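You operate a simulated robot arm through the tools that you are given. There is no shell and no other tool. Be economical: measure what you need, move in short steps, check, and stop when the job is done.

The job below is to be done with a simulated robot arm. You get a single attempt, and the scene is never put back.

TASK
Open the middle drawer of the grey cupboard, take the folded yellow rag and put it in the inside of the middle drawer of the grey cupboard, then shut the drawer. Put the yellow padlock on the third store shelf from the bottom. Put the white cap on the third store shelf from the bottom away on the bench top beside the hose rack. Take the short red knob and put it on the low grey tray. Put the small clear bottle that says "26" from the top of the bench with two drawers on the front of the low bench. Open the green-handled drawer, fetch the green cap and set it inside, then shut the drawer. Put the green bottle marked "75" from the top of the white table on the flat black mat top. Put the steel jug with a green handle on the free end of the steel table. Take the yellow-backed sponge and leave it in the steel bucket. Put the medium gutter marked seventy-five on the filling bench top. Do these in any order. Set down upright: small clear bottle, green bottle, steel jug with a green handle, medium gutter marked seventy-five.
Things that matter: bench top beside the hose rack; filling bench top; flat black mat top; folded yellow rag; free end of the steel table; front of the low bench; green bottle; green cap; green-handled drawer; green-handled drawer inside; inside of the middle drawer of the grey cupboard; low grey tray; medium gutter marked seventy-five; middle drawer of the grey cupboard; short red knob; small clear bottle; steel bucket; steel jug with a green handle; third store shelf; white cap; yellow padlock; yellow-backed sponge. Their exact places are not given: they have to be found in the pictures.

The check looks at the end state, three seconds after you hand in, the way a careful person would. Anything else that was tipped, shoved, dropped, spilled or broken makes it a failure. A push-on lid holds only when it is set on centred and level and pressed home; a screw cap is set on level and turned clockwise until tight.

THE ROBOT
A 7-joint arm with a two-finger parallel gripper on a trunk, on a base that drives. Base frame: it is fixed to the floor where the robot stands at the start and does not move with it; the origin is under the middle of the robot, x ahead of it, y to its left, z up. Lengths are in cm, angles in degrees, forces in N, time in s.
With the tool pointing down near the work surface it reaches from about 26 to 38 cm from the robot's upright axis, wherever it stands. Its first joint turns from -166.0 to 166.0 degrees. Places, roughly: bench top beside the hose rack (24x42 cm) [712, -430, 86]; filling bench top [810, -190, 90]; flat black mat top (38x25 cm) [786, -182, 88]; folded yellow rag (12x7x3 cm) [580, 440, 80]; free end of the steel table [390, -260, 90]; front of the low bench (124x25 cm) [-208, 232, 62]; green bottle [550, -25, 100]; green cap (5x5x3 cm) [-100, 50, 110]; green-handled drawer [290, 90, 70]; green-handled drawer inside [290, 90, 60]; inside of the middle drawer of the grey cupboard [740, 0, 40]; low grey tray (24x18x3 cm) [340, 500, 60]; medium gutter marked seventy-five [575, -250, 75]; middle drawer of the grey cupboard [730, -10, 50]; short red knob (5x5x4 cm) [310, 490, 60]; small clear bottle [125, 50, 75]; steel bucket (28x25x24 cm) [720, 40, 90]; steel jug with a green handle (13x9x15 cm) [540, -40, 30]; third store shelf [360, 500, 110]; white cap (5x5x3 cm) [310, 490, 110]; yellow padlock (5x9x3 cm) [580, 390, 80]; yellow-backed sponge (7x4x4 cm) [650, -190, 80]. Payload 1.57 kg.
The tool frame sits at the grasp point between the pads (the TCP): z along the fingers, y along the line on which they close. The tips reach 3 cm beyond it. Largest opening 8 cm; finger width 1.7, thickness 1.2; the body of the gripper, 4 by 8.2 cm, starts 8 cm behind the TCP.
Orientation is that of the tool frame in the base frame, as a unit quaternion [x, y, z, w]. With the fingers straight down and closing along the base's y, the tool's x points along the base's -x, its y along +y and its z along -z.

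THE INTERFACE
- The arm moves only by the tool send_rows. Its argument "moves" is a list of rows, each an object of numbers (a shift or turn left out is 0, a gripper value left out holds the last): "x", "y", "z": the shift along the tool's x, y, z in m; "ax", "ay", "az": the turn, a rotation vector about the tool's x, y, z in degrees; "grip": the gripper command, from -1 (fully open) to 1 (shut), values between in proportion. In form: [{"x": .., "y": .., "z": .., "ax": .., "ay": .., "az": .., "grip": ..}, ...]. A call has 1 to 12 rows; each row shifts and turns the commanded pose from where the row before left it, along the tool's axes as they then stand. Each row takes 0.2 s and may step no farther than 5 cm and 8.6 degrees from the row before; otherwise, or with a gripper value out of range, the whole call is refused. Where a pose cannot be reached the arm comes as near as it can. A force on the tool above 40 N (or 10 N above the force at the start of the call, whichever is more), or a blocked arm, ends the call early, and 0.2 s more pass. The fingers move at their own pace (about 7.2 cm/s each) and stop on an object; they squeeze with about 43 N. The grip force told is the motor's: it shows also when the fingers shut on nothing. Time passes only in rows, and 0.2 s behind the last, so rows that do not move let the fingers close. It gives the time, the measured TCP pose, the force on the tool (base axes), the opening and the grip force at its end, in the units of the frame above (readings bear some noise), with the torque about the TCP (base axes, N m) and any sound that the robot's microphone picked up.
- Cameras (640 x 400 px; columns grow to the right, rows downward): "scene" is now at [1.78, 13.7, 141.41]; the picture's right is [-0.07, -1.00, 0.00], its down [-0.46, 0.03, -0.89] and it looks along [0.88, -0.07, -0.46] (base axes); focal length 267 px, centre (320, 200). "wrist" rides on the gripper at [7.2, -0.7, -12.2] in the tool frame; the picture's right is [0.09, 1.00, 0.00], its down [-0.84, 0.08, -0.54] and it looks along [-0.54, 0.05, 0.84] (tool axes); focal length 238 px, centre (320, 200).
- snapshot(camera): a new picture of that camera. It takes no simulated time.
- move_column(by): slides the trunk up (or, below 0, down) by that many cm; the arm and the scene camera ride with it, the base frame stays. It gives what a move gives, with no picture.
- roll_base(legs): drives the robot by 1 to 6 legs, each [ahead, left, turn to the left] in cm, cm and degrees, along the robot's own axes; the way and the turn of a leg run together, so that a leg with both is an arc; at most 150 cm and 180 degrees a leg. The arm and the cameras ride along, it lands a little off, and it stops where it bumps. It gives what a move gives.
- turn_head(pan, tilt): turns the head with the scene camera to pan (to the left, within 86 degrees either way) and tilt (down, from -29 to 69), counted from straight ahead of the robot. It gives what a move gives.
- locate(camera, pixels): for up to 12 pixels [column, row] of the newest picture of that camera ("zoom" is the newest enlarged one), the place [x, y, z] in the base frame of the surface seen there, good to about 0.2 cm, but the place of the scene camera against the robot may be out by one fixed shift of up to 2.5 cm in any direction. It takes no simulated time.
- zoom(camera, box): a new picture of the part [left, top, right, bottom] of that camera's present view, enlarged. It takes no simulated time.
- hand_in(): hands the job in; it is judged then, once.

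Keep the steps short. Do not move on a guess: measure, check each grasp and each placing, and mend mistakes. In all there are 378 turns and 330 pictures (those below and enlarged ones count). Leave the gripper open and the arm clear of the work at the hand-in unless told otherwise, and finish with a single line.

The tools are called after "Request:" by a JSON object that holds its "fn" and its "kwargs". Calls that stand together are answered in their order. send_rows: Moves the arm, as the interface text tells. Its arguments: {"type":"object","properties":{"moves":{"type":"array","items":{"type":"object","properties":{"x":{"type":"number"},"y":{"type":"number"},"z":{"type":"number"},"ax":{"type":"number"},"ay":{"type":"number"},"az":{"type":"number"},"grip":{"type":"number"}}}}},"required":["moves"]} The other tools are called the same way: move_column (by) slides the trunk up or down; roll_base (legs) drives the base; turn_head (pan, tilt) turns the head that bears the scene camera; snapshot (camera) takes a picture; locate (camera, pixels) gives the place of the surface under pixels of a picture; zoom (camera, box) takes an enlarged picture of a part of a camera's view; hand_in () hands the job in.

At the start:

```text
clock: 0.0
position: [52.61, -15.22, 68.26]
ee_rot: [0.0, 1.0, -0.001, 0.0]
force: [0.0, 0.4, -0.2]
moment: [-0.01, -0.02, 0.01]
grip_width: 8.02
gripper_force: 0.1
trunk travel left (down, up): [-22.5, 25.5]
robot x, y, heading: [0.07, -0.21, -0.1]
head pan, tilt: [-4.2, 27.6]
```

scene: 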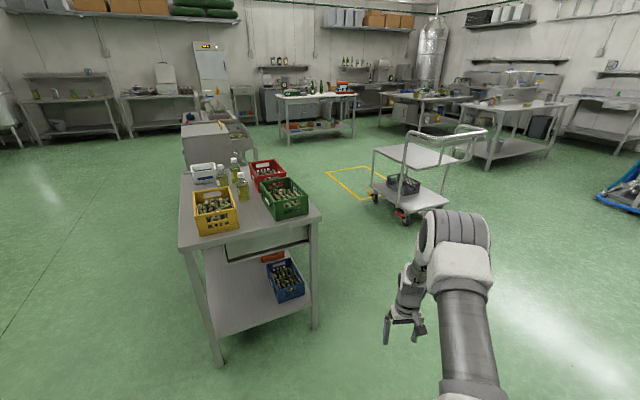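
wrist: 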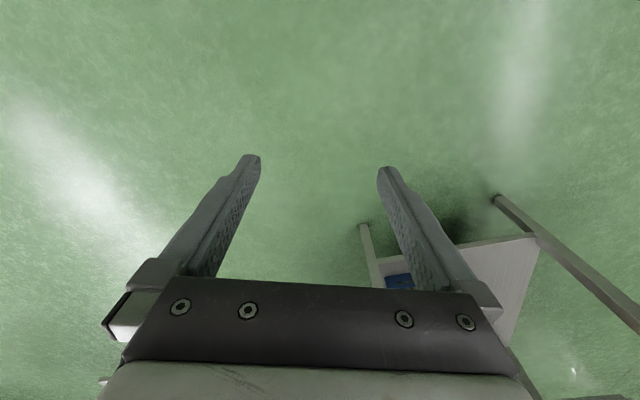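

I see a bench with crates and bottles right ahead. I look closer there and around the room before moving.

Request:
{"fn": "zoom", "kwargs": {"camera": "scene", "box": [160, 120, 340, 320]}}

Request:
{"fn": "zoom", "kwargs": {"camera": "scene", "box": [0, 0, 320, 150]}}

Request:
{"fn": "zoom", "kwargs": {"camera": "scene", "box": [320, 0, 640, 200]}}

```text
2.00 times, centred on (250, 220) of scene
```

zoom: 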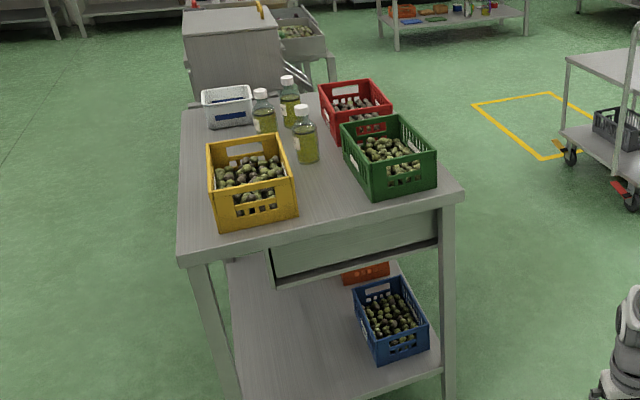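

```text
2.00 times, centred on (160, 75) of scene
```

zoom: 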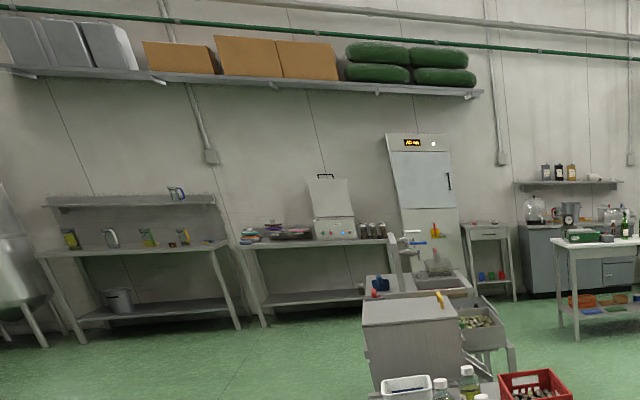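

```text
2.00 times, centred on (480, 100) of scene
```

zoom: 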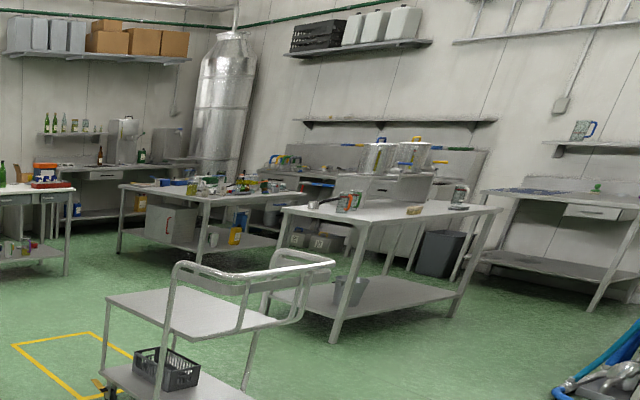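

Next I look left and right for the other stations, to build a map.

Request:
{"fn": "turn_head", "kwargs": {"pan": 70, "tilt": 20}}

Request:
{"fn": "snapshot", "kwargs": {"camera": "scene"}}

Request:
{"fn": "turn_head", "kwargs": {"pan": 20, "tilt": 35}}

Request:
{"fn": "snapshot", "kwargs": {"camera": "scene"}}

Request:
{"fn": "zoom", "kwargs": {"camera": "scene", "box": [280, 100, 440, 200]}}

```text
clock: 1.5
position: [52.7, -15.39, 68.14]
ee_rot: [0.0, 1.0, 0.0, 0.0]
force: [-0.1, 0.6, 0.0]
moment: [-0.01, -0.03, 0.0]
grip_width: 8.0
gripper_force: 0.0
trunk travel left (down, up): [-22.5, 25.5]
robot x, y, heading: [0.01, 0.07, 0.3]
head pan, tilt: [70.0, 20.0]
```

```text
324 pictures are left
```

scene: 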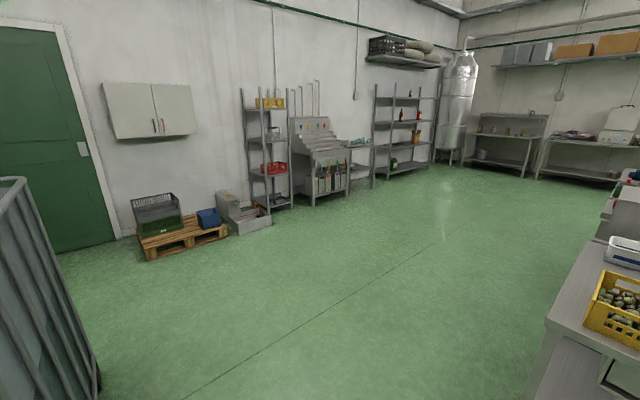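

```text
clock: 2.6
position: [52.74, -15.43, 68.31]
ee_rot: [-0.001, 1.0, 0.0, 0.001]
force: [0.3, 0.1, -0.3]
moment: [-0.05, 0.01, 0.0]
grip_width: 7.99
gripper_force: 0.2
trunk travel left (down, up): [-22.5, 25.5]
robot x, y, heading: [-0.24, 0.01, -0.0]
head pan, tilt: [20.0, 35.0]
```

```text
323 pictures are left
```

scene: 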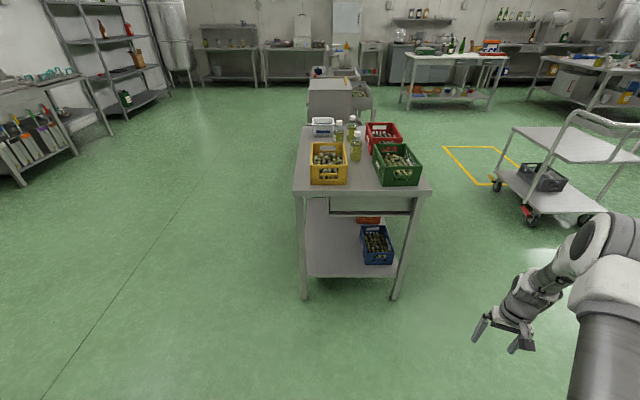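

```text
4.00 times, centred on (360, 150) of scene
```

zoom: 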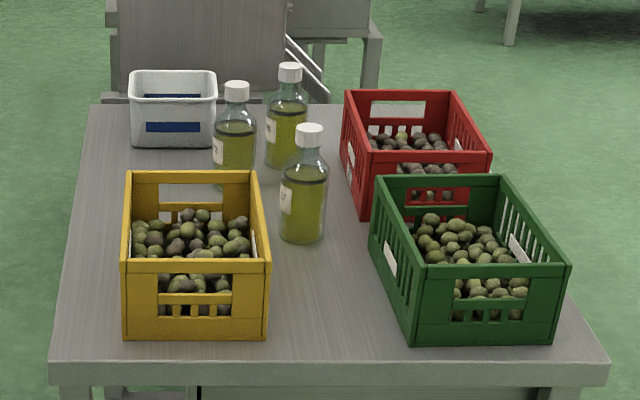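

Three bottles stand amid crates with labels on their left side. I measure bench corners and bottles.

Request:
{"fn": "locate", "kwargs": {"camera": "zoom", "pixels": [[237, 92], [290, 72], [309, 135], [302, 232], [60, 352], [600, 352], [95, 108], [125, 180], [380, 185], [350, 95], [200, 230]]}}

Request:
{"fn": "locate", "kwargs": {"camera": "scene", "pixels": [[516, 345], [480, 330]]}}

```text
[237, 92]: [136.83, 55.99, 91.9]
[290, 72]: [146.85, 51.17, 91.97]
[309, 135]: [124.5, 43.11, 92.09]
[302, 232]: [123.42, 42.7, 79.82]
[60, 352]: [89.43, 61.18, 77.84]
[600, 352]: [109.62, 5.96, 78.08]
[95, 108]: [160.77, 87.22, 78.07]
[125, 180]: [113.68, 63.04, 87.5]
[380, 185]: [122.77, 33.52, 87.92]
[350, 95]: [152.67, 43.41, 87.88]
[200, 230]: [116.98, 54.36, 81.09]
```

```text
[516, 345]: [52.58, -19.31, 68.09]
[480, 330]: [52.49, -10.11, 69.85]
```

The bench is turned about 20° from my axes. I look down at my own body to learn the arm's mount and footprint.

Request:
{"fn": "turn_head", "kwargs": {"pan": -30, "tilt": 65}}

Request:
{"fn": "snapshot", "kwargs": {"camera": "scene"}}

Request:
{"fn": "locate", "kwargs": {"camera": "scene", "pixels": [[320, 200], [250, 250], [350, 250], [400, 300], [300, 300], [320, 350], [200, 350], [450, 200], [250, 100], [350, 100]]}}

```text
clock: 3.8
position: [52.68, -15.35, 68.18]
ee_rot: [0.0, 1.0, 0.0, 0.0]
force: [-0.4, 0.1, 0.0]
moment: [-0.03, -0.01, 0.03]
grip_width: 7.97
gripper_force: 0.1
trunk travel left (down, up): [-22.5, 25.5]
robot x, y, heading: [0.05, 0.05, 0.2]
head pan, tilt: [-30.0, 65.0]
```

```text
321 pictures are left
```

scene: 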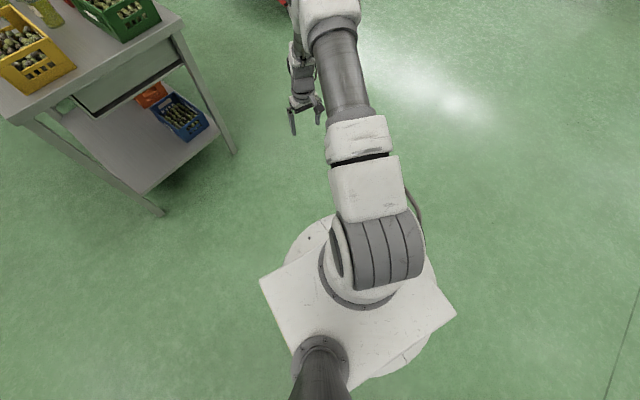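

```text
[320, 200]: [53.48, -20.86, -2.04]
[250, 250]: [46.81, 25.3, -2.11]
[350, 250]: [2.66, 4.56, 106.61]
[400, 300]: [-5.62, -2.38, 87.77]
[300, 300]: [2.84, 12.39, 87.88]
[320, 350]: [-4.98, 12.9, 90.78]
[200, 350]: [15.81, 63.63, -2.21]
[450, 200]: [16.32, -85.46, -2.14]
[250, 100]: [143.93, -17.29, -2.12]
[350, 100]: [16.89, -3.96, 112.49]
```

The arm's axis seems over the robot origin. The floor reads z≈-2.1, so the scene camera is shifted in z by about that. I measure the footprint disk.

Request:
{"fn": "locate", "kwargs": {"camera": "scene", "pixels": [[288, 245], [310, 225], [435, 330], [405, 368], [427, 275], [420, 345]]}}

Request:
{"fn": "snapshot", "kwargs": {"camera": "wrist"}}

Request:
{"fn": "locate", "kwargs": {"camera": "wrist", "pixels": [[100, 100], [390, 240], [540, 240], [360, 225]]}}

Request:
{"fn": "locate", "kwargs": {"camera": "scene", "pixels": [[180, 28], [237, 155], [160, 212], [160, 92]]}}

```text
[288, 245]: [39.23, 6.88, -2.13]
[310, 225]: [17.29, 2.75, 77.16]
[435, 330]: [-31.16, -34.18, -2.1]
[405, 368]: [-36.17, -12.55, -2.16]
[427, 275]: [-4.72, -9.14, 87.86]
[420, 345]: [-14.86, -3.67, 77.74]
```

```text
320 pictures are left
```

wrist: 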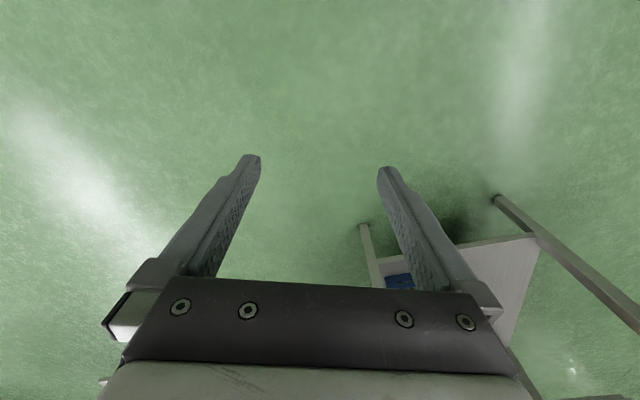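

```text
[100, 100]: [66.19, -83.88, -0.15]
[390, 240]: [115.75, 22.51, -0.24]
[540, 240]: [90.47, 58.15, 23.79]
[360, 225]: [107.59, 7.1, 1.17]
```

```text
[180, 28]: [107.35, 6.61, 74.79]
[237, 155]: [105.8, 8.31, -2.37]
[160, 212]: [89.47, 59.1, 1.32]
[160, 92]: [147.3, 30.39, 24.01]
```

Wrist camera floor reads -0.2, so it is trustworthy; the scene camera is off by about -2 in z. I raise the tool to about z=103 and centre it ahead, then drive to the north side of the bench.

Request:
{"fn": "send_rows", "kwargs": {"moves": [{"z": -0.05}, {"z": -0.05}, {"z": -0.05}, {"z": -0.05, "y": 0.03}, {"z": -0.05, "y": 0.04}, {"z": -0.05, "y": 0.04}, {"z": -0.05, "y": 0.04}, {"x": 0.04}, {"x": 0.04}]}}

Request:
{"fn": "roll_base", "kwargs": {"legs": [[0, 100, 0], [112, 0, 0], [0, 0, -70]]}}

Request:
{"fn": "turn_head", "kwargs": {"pan": 0, "tilt": 45}}

Request:
{"fn": "snapshot", "kwargs": {"camera": "scene"}}

Request:
{"fn": "snapshot", "kwargs": {"camera": "wrist"}}

```text
refused: row 4 steps farther than a row can; nothing moved
```

```text
clock: 17.1
position: [144.8, 87.98, 67.4]
ee_rot: [-0.009, 1.0, 0.012, -0.014]
force: [6.6, 2.5, -14.6]
moment: [0.69, 0.57, 0.38]
grip_width: 7.9
gripper_force: 0.1
trunk travel left (down, up): [-22.5, 25.5]
robot x, y, heading: [92.9, 101.28, 0.5]
head pan, tilt: [-30.0, 65.0]
stopped in leg 2: the force on the tool passed its limit at 112 N (the readings are from after the stop); the commanded pose is now the measured one
```

```text
clock: 18.1
position: [144.75, 87.74, 67.53]
ee_rot: [-0.009, 1.0, 0.011, -0.015]
force: [7.0, 4.1, -23.2]
moment: [1.01, 0.5, 0.35]
grip_width: 7.75
gripper_force: 0.1
trunk travel left (down, up): [-22.5, 25.5]
robot x, y, heading: [92.71, 100.97, 0.5]
head pan, tilt: [0.0, 45.0]
```

```text
319 pictures are left
```

scene: 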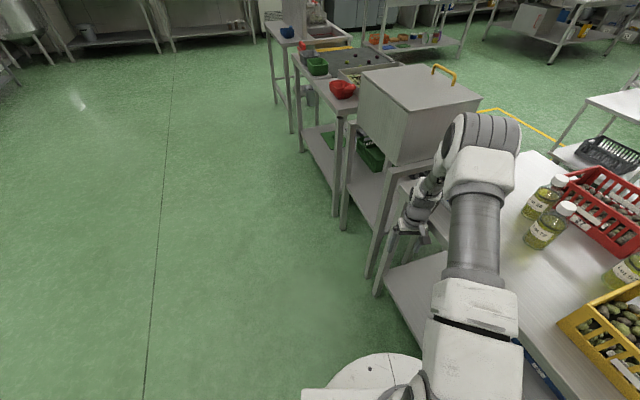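

```text
318 pictures are left
```

wrist: 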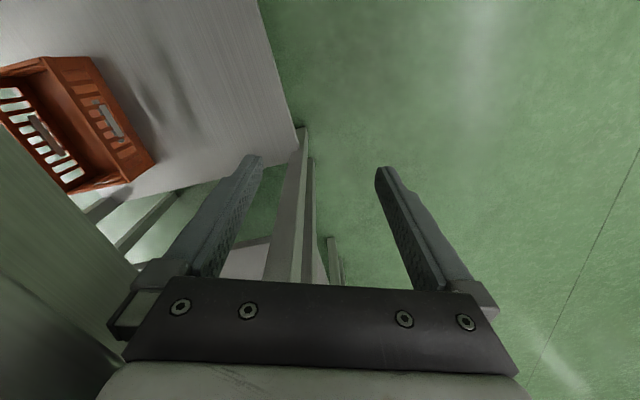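

The rows were refused (step too long), and the low tool then bumped a bench leg. The bottles are standing. I back off first.

Request:
{"fn": "roll_base", "kwargs": {"legs": [[-12, 0, 0], [0, 25, 0]]}}

Request:
{"fn": "snapshot", "kwargs": {"camera": "scene"}}

```text
clock: 18.9
position: [143.85, 87.94, 67.47]
ee_rot: [-0.009, 1.0, 0.011, -0.015]
force: [1.8, 0.4, -4.6]
moment: [0.21, 0.08, 0.09]
grip_width: 7.96
gripper_force: 0.0
trunk travel left (down, up): [-22.5, 25.5]
robot x, y, heading: [91.64, 100.91, 0.5]
head pan, tilt: [0.0, 45.0]
stopped in leg 1: the force on the tool passed its limit at 47 N (the readings are from after the stop); the commanded pose is now the measured one
```

```text
317 pictures are left
```

scene: 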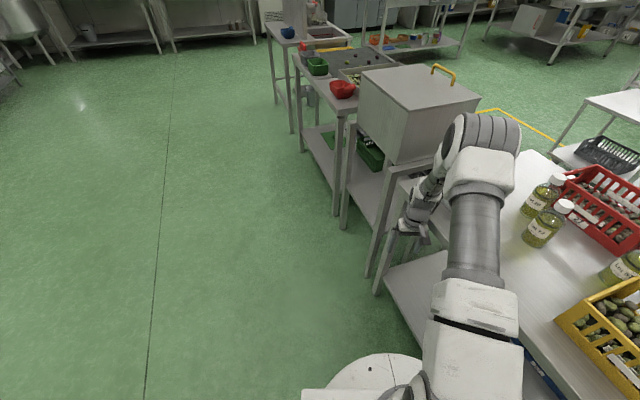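

Request:
{"fn": "zoom", "kwargs": {"camera": "scene", "box": [340, 150, 480, 300]}}

Request:
{"fn": "snapshot", "kwargs": {"camera": "wrist"}}

Request:
{"fn": "locate", "kwargs": {"camera": "wrist", "pixels": [[300, 150], [290, 240], [310, 240], [330, 260], [265, 30], [100, 230], [250, 160], [385, 170], [20, 250], [60, 350]]}}

```text
2.67 times, centred on (410, 225) of scene
```

zoom: 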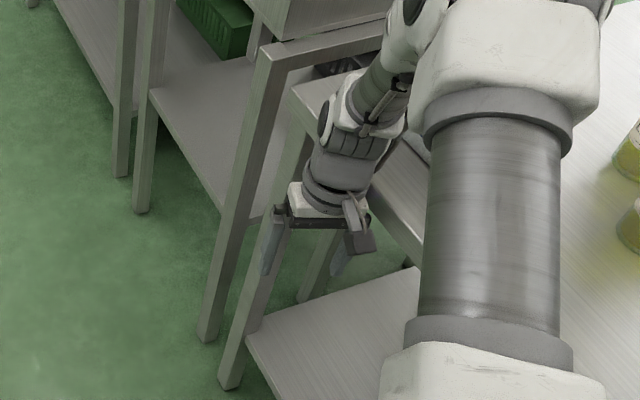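

```text
315 pictures are left
```

wrist: 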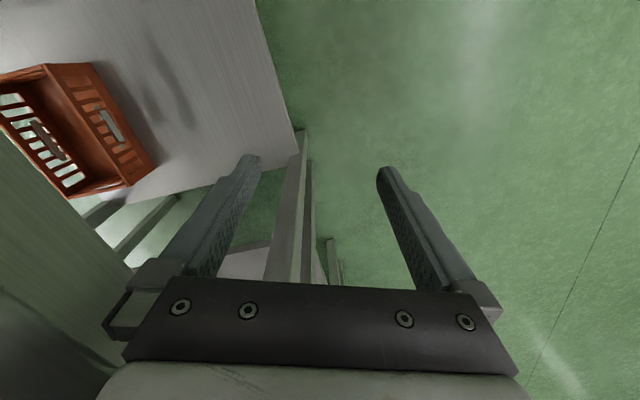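

```text
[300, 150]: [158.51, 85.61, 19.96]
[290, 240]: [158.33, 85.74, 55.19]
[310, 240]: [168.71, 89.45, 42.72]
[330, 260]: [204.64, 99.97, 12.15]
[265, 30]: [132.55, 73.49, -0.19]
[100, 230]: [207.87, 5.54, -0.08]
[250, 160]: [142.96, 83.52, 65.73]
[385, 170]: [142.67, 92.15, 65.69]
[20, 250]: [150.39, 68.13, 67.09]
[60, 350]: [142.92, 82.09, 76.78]
```

The gripper's side is pressing on the bench-top edge to its right (edge at y≈82 near the body). I slide left away from it.

Request:
{"fn": "roll_base", "kwargs": {"legs": [[0, 10, 0]]}}

```text
clock: 20.3
position: [143.62, 97.64, 67.41]
ee_rot: [-0.008, 1.0, 0.011, -0.015]
force: [-0.3, 0.6, -0.7]
moment: [0.01, -0.01, -0.06]
grip_width: 8.01
gripper_force: 0.1
trunk travel left (down, up): [-22.5, 25.5]
robot x, y, heading: [91.48, 111.03, 0.5]
head pan, tilt: [0.0, 45.0]
```

Free. I raise the tool to about z=103 now.

Request:
{"fn": "send_rows", "kwargs": {"moves": [{"z": -0.05}, {"z": -0.05}, {"z": -0.05}, {"z": -0.05}, {"z": -0.05}, {"z": -0.05}, {"z": -0.05}, {"y": 0.05}, {"y": 0.05}, {"y": 0.03}]}}

Request:
{"fn": "snapshot", "kwargs": {"camera": "scene"}}

```text
clock: 22.5
position: [144.31, 109.91, 102.71]
ee_rot: [-0.009, 1.0, 0.011, -0.015]
force: [-0.8, -0.8, -0.1]
moment: [0.03, 0.02, 0.02]
grip_width: 8.0
gripper_force: 0.1
trunk travel left (down, up): [-22.5, 25.5]
robot x, y, heading: [92.02, 110.94, 0.6]
head pan, tilt: [0.0, 45.0]
```

```text
314 pictures are left
```

scene: 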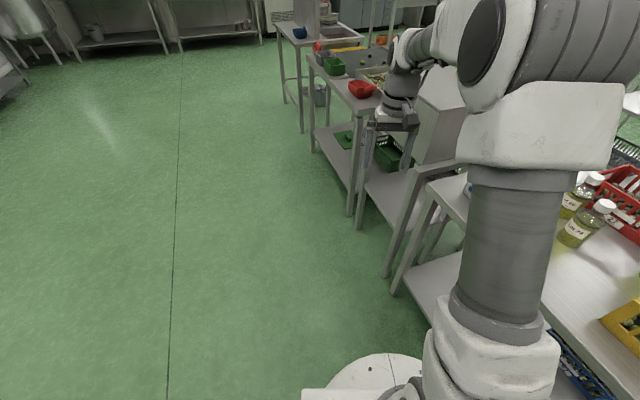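

Now I read the labels with the head panned right.

Request:
{"fn": "turn_head", "kwargs": {"pan": -75, "tilt": 40}}

Request:
{"fn": "snapshot", "kwargs": {"camera": "scene"}}

```text
clock: 23.9
position: [144.45, 109.94, 102.71]
ee_rot: [-0.009, 1.0, 0.011, -0.015]
force: [0.5, -0.6, 0.2]
moment: [-0.02, 0.0, -0.03]
grip_width: 7.99
gripper_force: 0.1
trunk travel left (down, up): [-22.5, 25.5]
robot x, y, heading: [91.91, 111.12, 0.8]
head pan, tilt: [-75.0, 40.0]
```

```text
313 pictures are left
```

scene: 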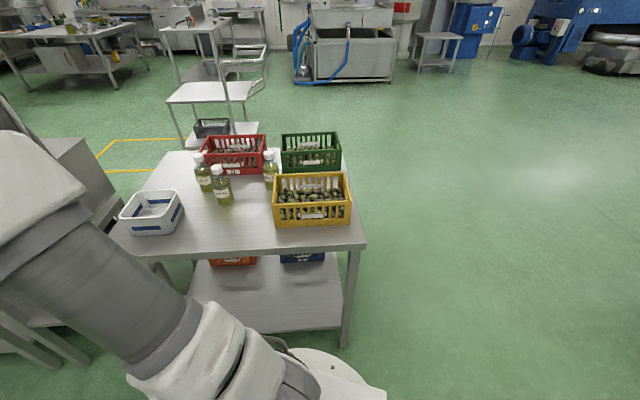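

Request:
{"fn": "zoom", "kwargs": {"camera": "scene", "box": [180, 140, 300, 215]}}

Request:
{"fn": "zoom", "kwargs": {"camera": "scene", "box": [205, 165, 245, 215]}}

```text
5.33 times, centred on (240, 178) of scene
```

zoom: 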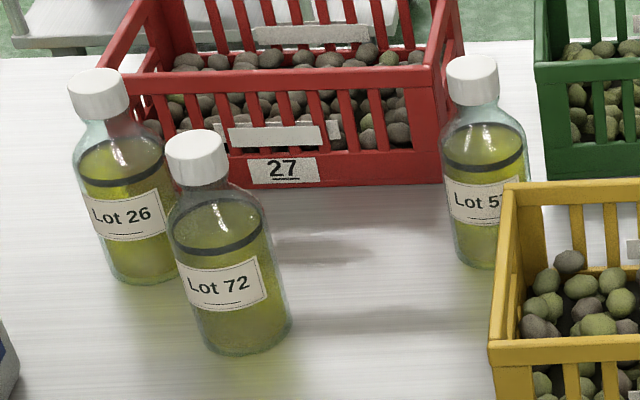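

```text
8.00 times, centred on (225, 190) of scene
```

zoom: 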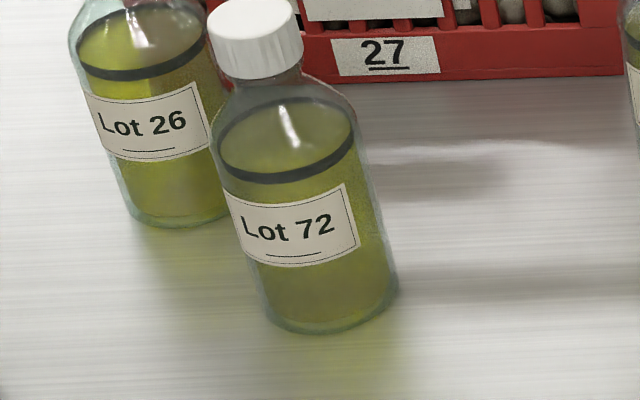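

Lot 26 is the farther-left one. I measure it and its neighbours.

Request:
{"fn": "zoom", "kwargs": {"camera": "scene", "box": [110, 130, 270, 250]}}

Request:
{"fn": "locate", "kwargs": {"camera": "scene", "pixels": [[198, 155], [204, 172], [218, 169], [222, 190], [270, 155], [205, 147], [153, 190], [183, 195], [365, 245], [113, 235]]}}

```text
3.33 times, centred on (190, 190) of scene
```

zoom: 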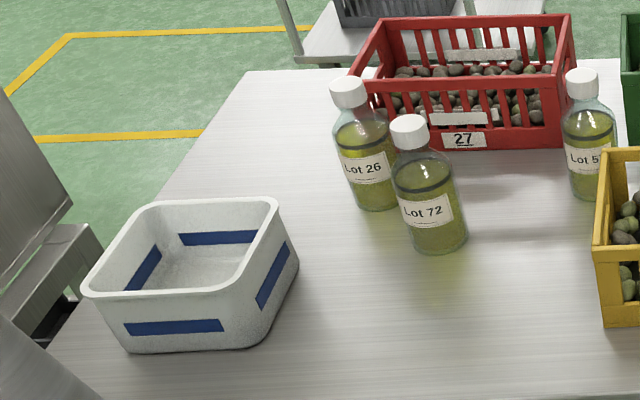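

```text
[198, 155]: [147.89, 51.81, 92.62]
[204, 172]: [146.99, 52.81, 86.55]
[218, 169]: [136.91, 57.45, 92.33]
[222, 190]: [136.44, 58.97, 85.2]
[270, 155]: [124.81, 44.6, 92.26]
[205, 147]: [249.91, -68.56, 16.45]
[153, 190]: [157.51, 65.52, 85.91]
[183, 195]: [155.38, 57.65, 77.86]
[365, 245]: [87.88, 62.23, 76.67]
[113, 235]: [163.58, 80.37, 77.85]
```

Bottle 26 at about (147.5, 51.5) with free sides along the bench. I turn -70° to face the bench's long side and slide to be square with it.

Request:
{"fn": "roll_base", "kwargs": {"legs": [[0, 0, -70.6], [0, 32, 0], [22, 0, 0]]}}

Request:
{"fn": "snapshot", "kwargs": {"camera": "wrist"}}

```text
clock: 32.2
position: [142.95, 58.97, 102.72]
ee_rot: [0.572, 0.82, 0.017, -0.007]
force: [-0.4, 0.3, 0.5]
moment: [0.0, 0.04, 0.0]
grip_width: 7.99
gripper_force: 0.2
trunk travel left (down, up): [-22.5, 25.5]
robot x, y, heading: [126.36, 108.84, -70.1]
head pan, tilt: [-75.0, 40.0]
stopped in leg 3: the robot was blocked; the commanded pose is now the measured one
```

```text
309 pictures are left
```

wrist: 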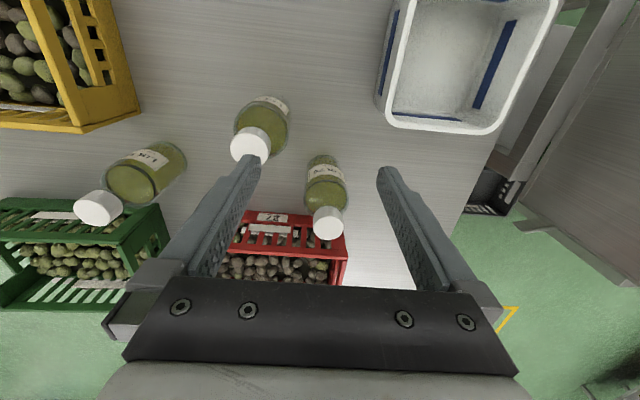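

The base got blocked 32 cm from the bench edge. I'll measure the bottles with the wrist camera: 26 should be the one with cap at (328,222).

Request:
{"fn": "locate", "kwargs": {"camera": "wrist", "pixels": [[328, 222], [326, 172], [325, 200], [250, 145], [340, 250], [385, 110], [420, 180]]}}

Request:
{"fn": "zoom", "kwargs": {"camera": "wrist", "box": [280, 140, 380, 250]}}

```text
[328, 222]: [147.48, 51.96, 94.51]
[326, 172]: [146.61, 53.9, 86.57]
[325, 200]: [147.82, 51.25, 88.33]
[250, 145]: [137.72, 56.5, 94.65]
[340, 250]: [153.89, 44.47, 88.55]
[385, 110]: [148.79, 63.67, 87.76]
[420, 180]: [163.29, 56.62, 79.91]
```

```text
3.64 times, centred on (330, 195) of wrist
```

zoom: 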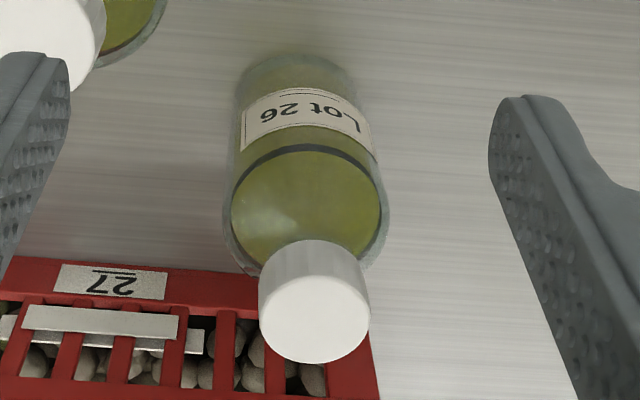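

I move over bottle 26 (8.5 cm forward, 1.8 left) and level the tool, staying at height 103.

Request:
{"fn": "send_rows", "kwargs": {"moves": [{"ax": 1.1, "ay": -1.8}, {"x": -0.03, "y": 0.006}, {"x": -0.03, "y": 0.006}, {"x": -0.025, "y": 0.006}, {}, {}]}}

Request:
{"fn": "snapshot", "kwargs": {"camera": "wrist"}}

```text
clock: 33.6
position: [147.74, 51.57, 102.66]
ee_rot: [0.572, 0.82, 0.001, 0.003]
force: [0.4, -0.1, 0.2]
moment: [0.0, 0.02, -0.04]
grip_width: 8.0
gripper_force: 0.0
trunk travel left (down, up): [-22.5, 25.5]
robot x, y, heading: [126.86, 109.03, -70.2]
head pan, tilt: [-75.0, 40.0]
```

```text
307 pictures are left
```

wrist: 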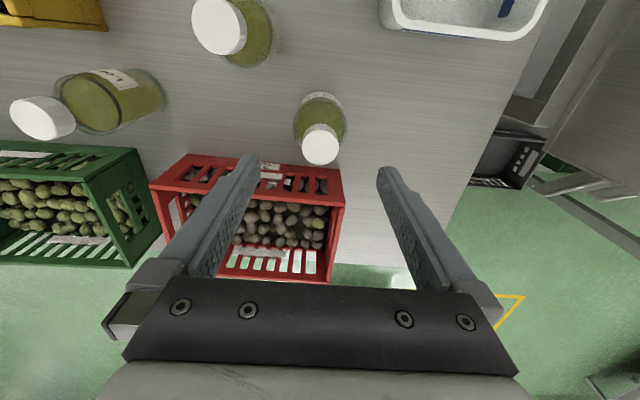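

The arm reached. I check the cap centre and the bottle's height again.

Request:
{"fn": "locate", "kwargs": {"camera": "wrist", "pixels": [[320, 148], [308, 148], [335, 148], [322, 118], [300, 118], [344, 118], [320, 96]]}}

```text
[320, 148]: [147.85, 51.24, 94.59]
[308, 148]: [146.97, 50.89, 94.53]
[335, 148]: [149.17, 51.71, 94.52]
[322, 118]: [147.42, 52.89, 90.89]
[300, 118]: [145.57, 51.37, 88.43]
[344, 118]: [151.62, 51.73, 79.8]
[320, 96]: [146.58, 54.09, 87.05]
```

The tool is centred over the bottle within 0.3 cm. I go down 15 cm to TCP z≈87.7, and close.

Request:
{"fn": "send_rows", "kwargs": {"moves": [{"z": 0.04}, {"z": 0.04}, {"z": 0.04}, {"z": 0.03}, {}, {"grip": 1}, {"grip": 1}, {"grip": 1}, {"grip": 1}, {"grip": 1}]}}

Request:
{"fn": "snapshot", "kwargs": {"camera": "wrist"}}

```text
clock: 35.8
position: [147.74, 51.62, 87.64]
ee_rot: [0.572, 0.82, 0.002, 0.002]
force: [0.6, 0.6, -0.9]
moment: [-0.02, 0.03, 0.05]
grip_width: 5.89
gripper_force: 43.1
trunk travel left (down, up): [-22.5, 25.5]
robot x, y, heading: [127.07, 109.05, -70.0]
head pan, tilt: [-75.0, 40.0]
```

```text
306 pictures are left
```

wrist: 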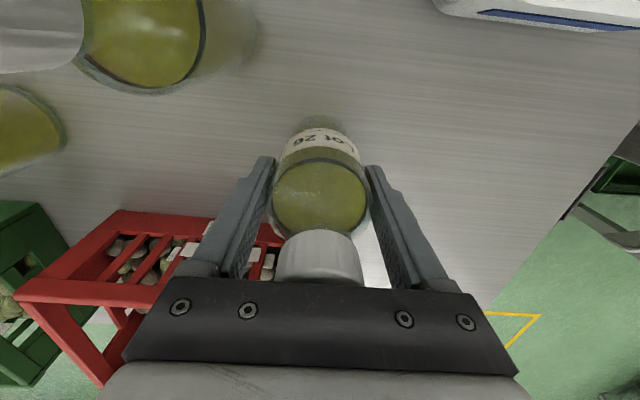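

Held at width 5.9. I lift 15 cm and draw the arm in some.

Request:
{"fn": "send_rows", "kwargs": {"moves": [{"z": -0.03}, {"z": -0.04}, {"z": -0.04}, {"z": -0.04}, {"x": 0.04}, {"x": 0.05}, {"x": 0.05}, {"x": 0.03}]}}

Request:
{"fn": "turn_head", "kwargs": {"pan": -86, "tilt": 20}}

Request:
{"fn": "snapshot", "kwargs": {"camera": "scene"}}

Request:
{"fn": "turn_head", "kwargs": {"pan": -40, "tilt": 60}}

Request:
{"fn": "snapshot", "kwargs": {"camera": "scene"}}

```text
clock: 37.6
position: [141.75, 67.54, 102.71]
ee_rot: [0.572, 0.82, 0.0, 0.001]
force: [-1.0, 0.4, -4.1]
moment: [0.01, -0.02, 0.02]
grip_width: 5.9
gripper_force: 42.8
trunk travel left (down, up): [-22.5, 25.5]
robot x, y, heading: [126.49, 108.77, -70.4]
head pan, tilt: [-75.0, 40.0]
```

```text
clock: 38.5
position: [141.78, 67.69, 102.59]
ee_rot: [0.572, 0.82, 0.001, 0.002]
force: [-0.3, 0.0, -3.9]
moment: [0.02, 0.03, 0.01]
grip_width: 5.88
gripper_force: 43.4
trunk travel left (down, up): [-22.5, 25.5]
robot x, y, heading: [126.92, 108.93, -70.2]
head pan, tilt: [-85.9, 20.0]
```

```text
305 pictures are left
```

scene: 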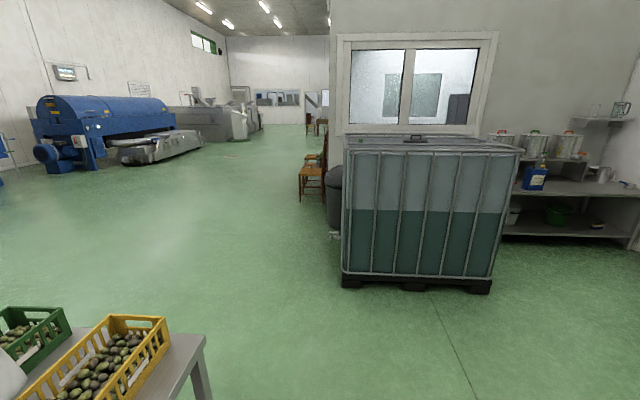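

```text
clock: 39.6
position: [141.79, 67.54, 102.75]
ee_rot: [0.572, 0.82, 0.001, 0.002]
force: [0.1, -0.5, -4.0]
moment: [0.04, -0.01, 0.02]
grip_width: 5.91
gripper_force: 42.8
trunk travel left (down, up): [-22.5, 25.5]
robot x, y, heading: [126.89, 109.16, -70.2]
head pan, tilt: [-40.0, 60.0]
```

```text
304 pictures are left
```

scene: 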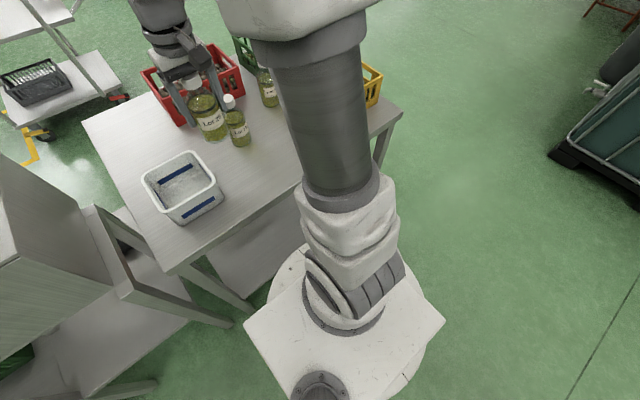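

The bottle is held. The west side shows the tank, and to its right a low bench. I back away, turn to face about 160°, and look.

Request:
{"fn": "roll_base", "kwargs": {"legs": [[-40, 0, 0], [0, 0, -130], [100, 0, 0]]}}

Request:
{"fn": "turn_head", "kwargs": {"pan": 20, "tilt": 25}}

Request:
{"fn": "snapshot", "kwargs": {"camera": "scene"}}

```text
clock: 56.5
position: [-23.13, 195.73, 102.71]
ee_rot: [0.986, -0.169, -0.001, 0.002]
force: [0.8, -0.2, -3.1]
moment: [0.01, -0.03, 0.01]
grip_width: 5.89
gripper_force: 43.4
trunk travel left (down, up): [-22.5, 25.5]
robot x, y, heading: [18.71, 180.62, 160.2]
head pan, tilt: [-40.0, 60.0]
```

```text
clock: 57.8
position: [-23.07, 195.7, 102.77]
ee_rot: [0.986, -0.169, -0.002, 0.002]
force: [-0.5, 0.2, -3.0]
moment: [0.01, 0.01, -0.01]
grip_width: 5.89
gripper_force: 42.9
trunk travel left (down, up): [-22.5, 25.5]
robot x, y, heading: [18.69, 181.3, 160.1]
head pan, tilt: [20.0, 25.0]
```

```text
303 pictures are left
```

scene: 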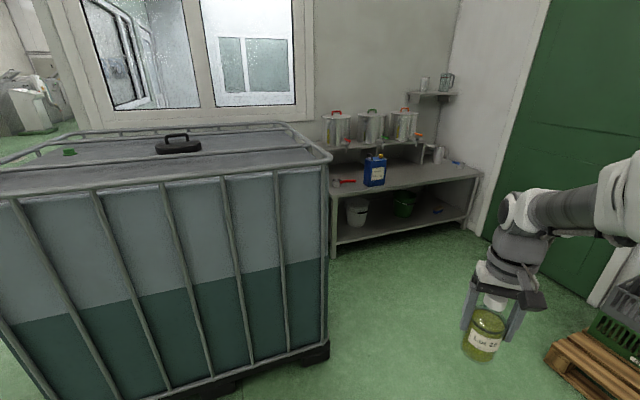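

I see the low bench (with red-handled item and blue canister) and the green cap on the tank at (69,152). Measuring.

Request:
{"fn": "locate", "kwargs": {"camera": "scene", "pixels": [[331, 192], [478, 176], [400, 175], [430, 172], [373, 183], [345, 182], [460, 168], [69, 153], [325, 340], [330, 160], [430, 155], [335, 170]]}}

Request:
{"fn": "zoom", "kwargs": {"camera": "scene", "box": [310, 90, 510, 260]}}

```text
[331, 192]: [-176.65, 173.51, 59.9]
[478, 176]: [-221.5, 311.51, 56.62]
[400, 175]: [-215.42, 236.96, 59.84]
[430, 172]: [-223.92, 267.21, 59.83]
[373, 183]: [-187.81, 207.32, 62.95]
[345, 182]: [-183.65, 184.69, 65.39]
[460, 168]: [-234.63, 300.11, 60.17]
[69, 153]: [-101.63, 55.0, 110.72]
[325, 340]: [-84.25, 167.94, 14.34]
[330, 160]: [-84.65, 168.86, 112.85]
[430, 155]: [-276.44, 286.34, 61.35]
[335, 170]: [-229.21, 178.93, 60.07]
```

```text
2.35 times, centred on (410, 175) of scene
```

zoom: 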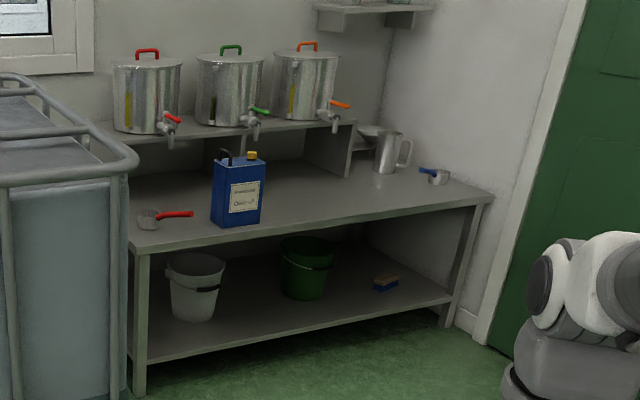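

Request:
{"fn": "locate", "kwargs": {"camera": "scene", "pixels": [[548, 362], [600, 305], [590, 395], [437, 178], [420, 185], [380, 192]]}}

```text
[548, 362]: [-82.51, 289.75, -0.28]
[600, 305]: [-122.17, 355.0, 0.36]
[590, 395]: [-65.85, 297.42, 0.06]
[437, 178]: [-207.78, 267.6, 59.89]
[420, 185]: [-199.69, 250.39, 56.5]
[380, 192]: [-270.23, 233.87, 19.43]
```

The way is clear (pallet ≥ y 290). I drive to stand square before the bench front and snap the wrist.

Request:
{"fn": "roll_base", "kwargs": {"legs": [[97, -2.4, 0], [95, -2.4, 0], [0, 0, 38]]}}

Request:
{"fn": "snapshot", "kwargs": {"camera": "wrist"}}

Request:
{"fn": "turn_head", "kwargs": {"pan": 0, "tilt": 40}}

Request:
{"fn": "snapshot", "kwargs": {"camera": "scene"}}

```text
clock: 73.0
position: [-202.91, 237.07, 102.77]
ee_rot: [0.988, 0.156, 0.0, 0.002]
force: [-0.5, -0.5, -3.5]
moment: [0.03, -0.01, 0.01]
grip_width: 5.89
gripper_force: 43.2
trunk travel left (down, up): [-22.5, 25.5]
robot x, y, heading: [-161.14, 250.33, -162.3]
head pan, tilt: [20.0, 25.0]
```

```text
301 pictures are left
```

wrist: 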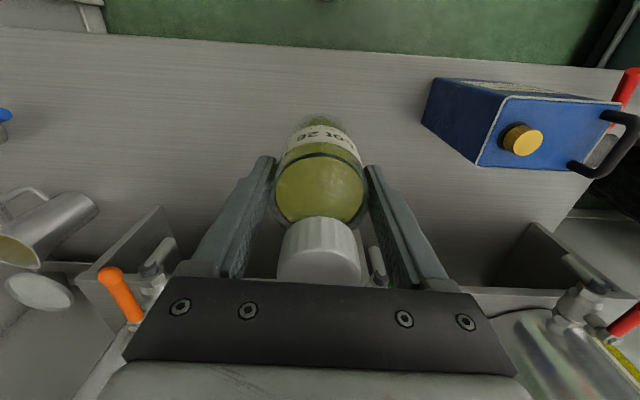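

```text
clock: 73.8
position: [-202.87, 237.04, 102.67]
ee_rot: [0.988, 0.156, 0.0, 0.001]
force: [-0.7, -0.3, -4.1]
moment: [-0.01, -0.03, -0.01]
grip_width: 5.91
gripper_force: 43.2
trunk travel left (down, up): [-22.5, 25.5]
robot x, y, heading: [-161.05, 250.45, -162.5]
head pan, tilt: [0.0, 40.0]
```

```text
300 pictures are left
```

scene: 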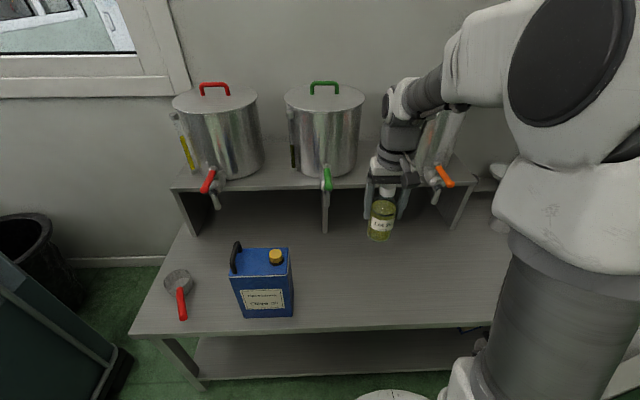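

I measure edge, taps and free surface.

Request:
{"fn": "locate", "kwargs": {"camera": "wrist", "pixels": [[300, 44], [300, 90], [150, 150], [430, 120], [475, 165], [120, 290], [160, 245], [375, 270], [90, 275], [520, 240], [100, 60], [450, 60]]}}

```text
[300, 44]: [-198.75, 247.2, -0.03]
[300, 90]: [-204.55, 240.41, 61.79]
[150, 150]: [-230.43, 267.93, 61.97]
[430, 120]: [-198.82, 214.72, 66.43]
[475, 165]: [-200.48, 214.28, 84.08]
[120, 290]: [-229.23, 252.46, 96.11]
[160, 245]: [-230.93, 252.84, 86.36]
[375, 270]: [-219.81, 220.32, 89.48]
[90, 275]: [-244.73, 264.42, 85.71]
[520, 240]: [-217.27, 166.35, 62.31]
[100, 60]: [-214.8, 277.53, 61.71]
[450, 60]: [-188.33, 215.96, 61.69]
```

The place under the bottle is free: surface z 61.8, 8 cm in from the edge. I lower 32 cm to just above contact.

Request:
{"fn": "send_rows", "kwargs": {"moves": [{"z": 0.05}, {"z": 0.05}, {"z": 0.05}, {"z": 0.05}, {"z": 0.05}, {"z": 0.04}, {"z": 0.025}, {"z": 0.01}, {}, {}]}}

```text
clock: 76.0
position: [-202.9, 236.89, 70.43]
ee_rot: [0.988, 0.156, -0.002, 0.002]
force: [0.7, 1.4, 27.6]
moment: [0.74, 0.49, 0.06]
grip_width: 5.9
gripper_force: 43.0
trunk travel left (down, up): [-22.5, 25.5]
robot x, y, heading: [-160.98, 250.46, -162.4]
head pan, tilt: [0.0, 40.0]
```

Contact felt (27 N). I open and rise.

Request:
{"fn": "send_rows", "kwargs": {"moves": [{"z": -0.003}, {"grip": -1}, {"grip": -1}, {"grip": -1}, {"z": -0.04}, {"z": -0.05}, {"z": -0.05}, {"z": -0.05}, {"z": -0.05}, {"z": -0.05}, {"z": -0.05}]}}

Request:
{"fn": "snapshot", "kwargs": {"camera": "wrist"}}

```text
clock: 78.4
position: [-202.85, 237.16, 104.47]
ee_rot: [0.988, 0.156, 0.0, 0.001]
force: [-1.0, 0.8, -0.7]
moment: [-0.01, -0.03, -0.03]
grip_width: 8.02
gripper_force: 0.0
trunk travel left (down, up): [-22.5, 25.5]
robot x, y, heading: [-160.57, 250.4, -162.2]
head pan, tilt: [0.0, 40.0]
```

```text
299 pictures are left
```

wrist: 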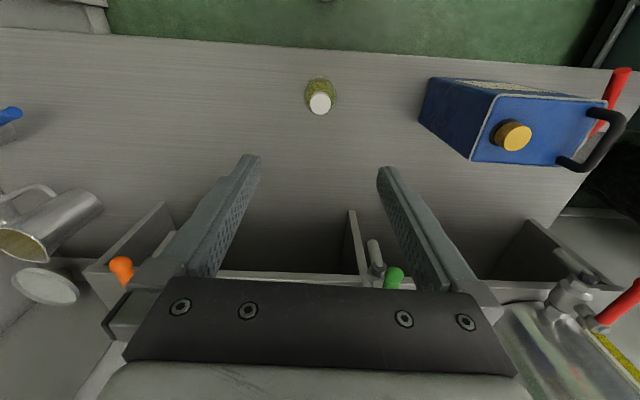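

Bottle upright, done. Next the green cap on the tank. I raise the trunk 22 cm, and look left to the tank.

Request:
{"fn": "move_column", "kwargs": {"by": 22}}

Request:
{"fn": "turn_head", "kwargs": {"pan": 86, "tilt": 25}}

Request:
{"fn": "snapshot", "kwargs": {"camera": "scene"}}

```text
clock: 80.7
position: [-202.85, 237.06, 126.38]
ee_rot: [0.988, 0.156, 0.0, 0.003]
force: [-0.8, 0.1, 0.2]
moment: [-0.02, 0.04, 0.01]
grip_width: 7.99
gripper_force: 0.1
trunk travel left (down, up): [-44.5, 3.5]
robot x, y, heading: [-160.4, 250.55, -162.5]
head pan, tilt: [0.0, 40.0]
```

```text
clock: 82.3
position: [-202.74, 236.99, 126.38]
ee_rot: [0.988, 0.156, -0.001, 0.002]
force: [0.6, 0.0, 0.5]
moment: [0.0, 0.04, -0.03]
grip_width: 8.0
gripper_force: 0.0
trunk travel left (down, up): [-44.5, 3.5]
robot x, y, heading: [-161.09, 250.79, -162.5]
head pan, tilt: [85.9, 25.0]
```

```text
298 pictures are left
```

scene: 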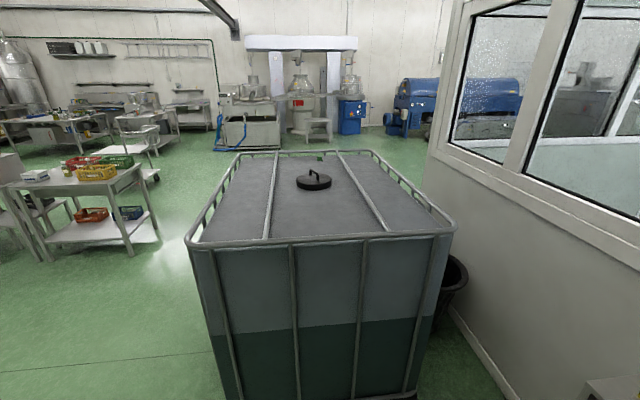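

Request:
{"fn": "zoom", "kwargs": {"camera": "scene", "box": [180, 140, 460, 250]}}

Request:
{"fn": "locate", "kwargs": {"camera": "scene", "pixels": [[190, 240], [454, 228], [238, 155], [372, 152], [314, 180], [319, 157], [280, 156], [345, 155], [320, 210]]}}

```text
2.29 times, centred on (320, 195) of scene
```

zoom: 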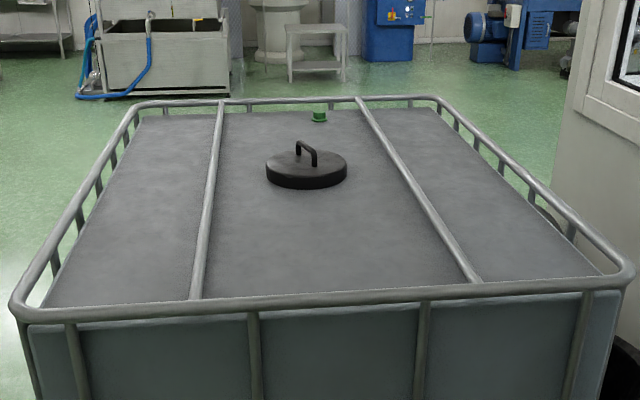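

```text
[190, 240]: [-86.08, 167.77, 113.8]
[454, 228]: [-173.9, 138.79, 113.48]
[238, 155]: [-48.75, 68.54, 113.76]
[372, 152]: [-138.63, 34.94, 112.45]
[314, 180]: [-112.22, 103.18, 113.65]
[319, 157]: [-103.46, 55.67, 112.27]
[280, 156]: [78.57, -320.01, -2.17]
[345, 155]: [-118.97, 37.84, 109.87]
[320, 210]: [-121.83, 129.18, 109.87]
```

The tank's corners and cap (−103, 55.6) are known; the cap sits 7 cm inside the south rail. I drive around the east side.

Request:
{"fn": "roll_base", "kwargs": {"legs": [[-40, 0, 0], [0, 0, 123.5], [107, 0, 0], [0, 0, -35.3], [110, 0, 0], [56, 0, 0]]}}

```text
clock: 112.3
position: [16.13, -7.21, 126.45]
ee_rot: [0.603, 0.798, 0.001, 0.002]
force: [-0.2, -0.9, 0.2]
moment: [0.01, -0.04, 0.0]
grip_width: 8.0
gripper_force: 0.0
trunk travel left (down, up): [-44.5, 3.5]
robot x, y, heading: [4.46, 35.2, -74.4]
head pan, tilt: [85.9, 25.0]
```

Request:
{"fn": "roll_base", "kwargs": {"legs": [[0, 0, -175.1], [0, 94, 0], [10, 0, 0]]}}

Request:
{"fn": "snapshot", "kwargs": {"camera": "wrist"}}

```text
clock: 127.4
position: [-79.15, 49.33, 126.45]
ee_rot: [0.826, -0.564, -0.001, 0.002]
force: [0.2, 0.0, 0.9]
moment: [-0.02, -0.01, 0.02]
grip_width: 7.99
gripper_force: 0.0
trunk travel left (down, up): [-44.5, 3.5]
robot x, y, heading: [-63.3, 8.27, 110.7]
head pan, tilt: [85.9, 25.0]
stopped in leg 2: the robot was blocked; the commanded pose is now the measured one
```

```text
296 pictures are left
```

wrist: 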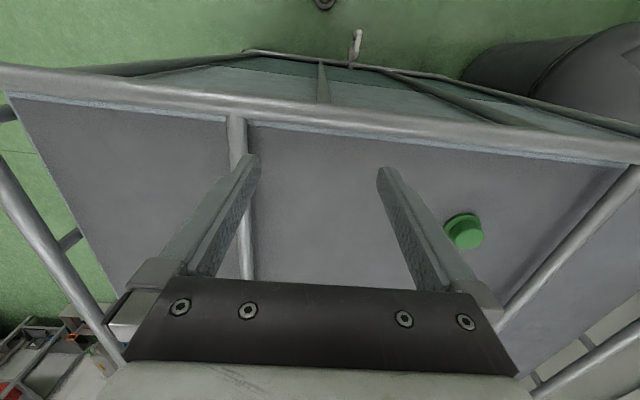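

Blocked by a black bin on that side. The cap is at (465,232), within arm reach perhaps; I measure it.

Request:
{"fn": "locate", "kwargs": {"camera": "wrist", "pixels": [[467, 235], [448, 225], [480, 232], [470, 215], [465, 260], [300, 110], [600, 150], [540, 90], [620, 200]]}}

Request:
{"fn": "zoom", "kwargs": {"camera": "wrist", "box": [400, 170, 540, 290]}}

```text
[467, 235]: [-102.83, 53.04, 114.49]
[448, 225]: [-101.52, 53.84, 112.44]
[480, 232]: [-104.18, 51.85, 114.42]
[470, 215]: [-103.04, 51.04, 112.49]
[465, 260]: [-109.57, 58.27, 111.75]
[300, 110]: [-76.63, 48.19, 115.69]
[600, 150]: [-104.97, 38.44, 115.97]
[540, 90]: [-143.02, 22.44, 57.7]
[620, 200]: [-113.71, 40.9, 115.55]
```

```text
3.33 times, centred on (470, 230) of wrist
```

zoom: 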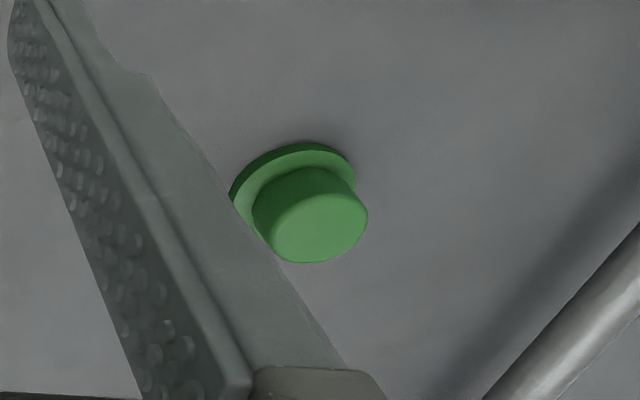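

The cap centre is (-103.0, 53.1, top 114.5). I bring the tool over it: 21 cm left, 12 ahead.

Request:
{"fn": "send_rows", "kwargs": {"moves": [{"y": 0.042, "x": -0.0238}, {"y": 0.042, "x": -0.0238}, {"y": 0.042, "x": -0.0238}, {"y": 0.042, "x": -0.0238}, {"y": 0.042, "x": -0.0238}, {}, {}]}}

Request:
{"fn": "snapshot", "kwargs": {"camera": "wrist"}}

```text
clock: 129.0
position: [-103.11, 52.71, 126.46]
ee_rot: [0.826, -0.564, -0.002, 0.001]
force: [0.3, 0.3, 0.0]
moment: [-0.01, 0.04, 0.01]
grip_width: 8.02
gripper_force: 0.1
trunk travel left (down, up): [-44.5, 3.5]
robot x, y, heading: [-63.37, 7.88, 110.9]
head pan, tilt: [85.9, 25.0]
```

```text
294 pictures are left
```

wrist: 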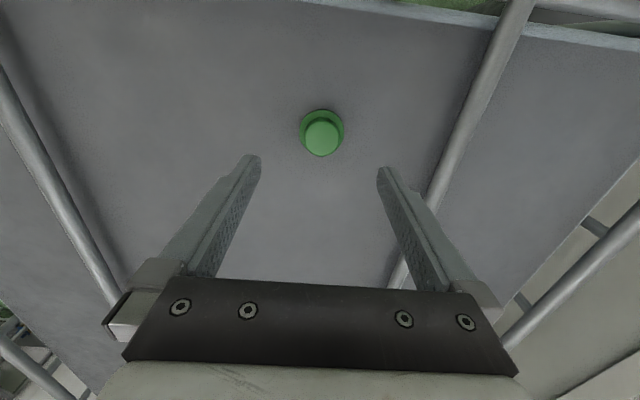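

Request:
{"fn": "locate", "kwargs": {"camera": "wrist", "pixels": [[322, 138], [303, 130], [343, 130], [322, 112], [322, 155], [280, 130], [365, 130]]}}

```text
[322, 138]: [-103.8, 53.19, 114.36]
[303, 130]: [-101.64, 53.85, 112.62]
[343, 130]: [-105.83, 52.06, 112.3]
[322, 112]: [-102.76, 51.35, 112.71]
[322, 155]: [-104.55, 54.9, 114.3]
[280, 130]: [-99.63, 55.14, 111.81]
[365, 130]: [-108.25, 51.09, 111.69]
```

I centre by half a cm and go down so the tips end 0.3 cm above the tank top, then close.

Request:
{"fn": "send_rows", "kwargs": {"moves": [{"y": 0.005, "x": -0.0045}, {"z": 0.04}, {"z": 0.04}, {"z": 0.025}, {"z": 0.008}, {}, {"grip": 1}, {"grip": 1}, {"grip": 1}, {"grip": 1}, {"grip": 1}]}}

Request:
{"fn": "snapshot", "kwargs": {"camera": "wrist"}}

```text
clock: 131.4
position: [-103.88, 52.97, 115.18]
ee_rot: [0.826, -0.564, -0.001, 0.001]
force: [-0.3, -0.4, -0.4]
moment: [0.0, 0.01, 0.03]
grip_width: 4.78
gripper_force: 42.9
trunk travel left (down, up): [-44.5, 3.5]
robot x, y, heading: [-63.73, 8.6, 111.0]
head pan, tilt: [85.9, 25.0]
```

```text
293 pictures are left
```

wrist: 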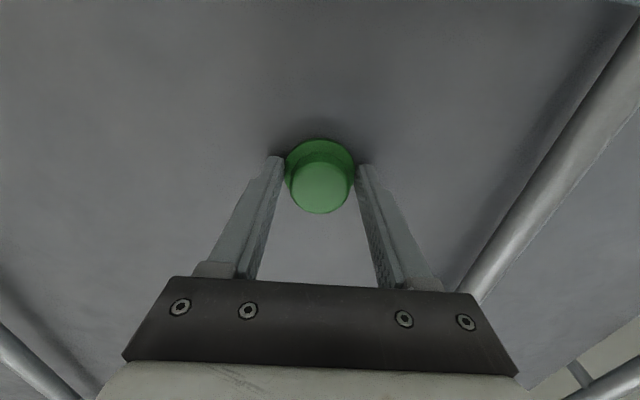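

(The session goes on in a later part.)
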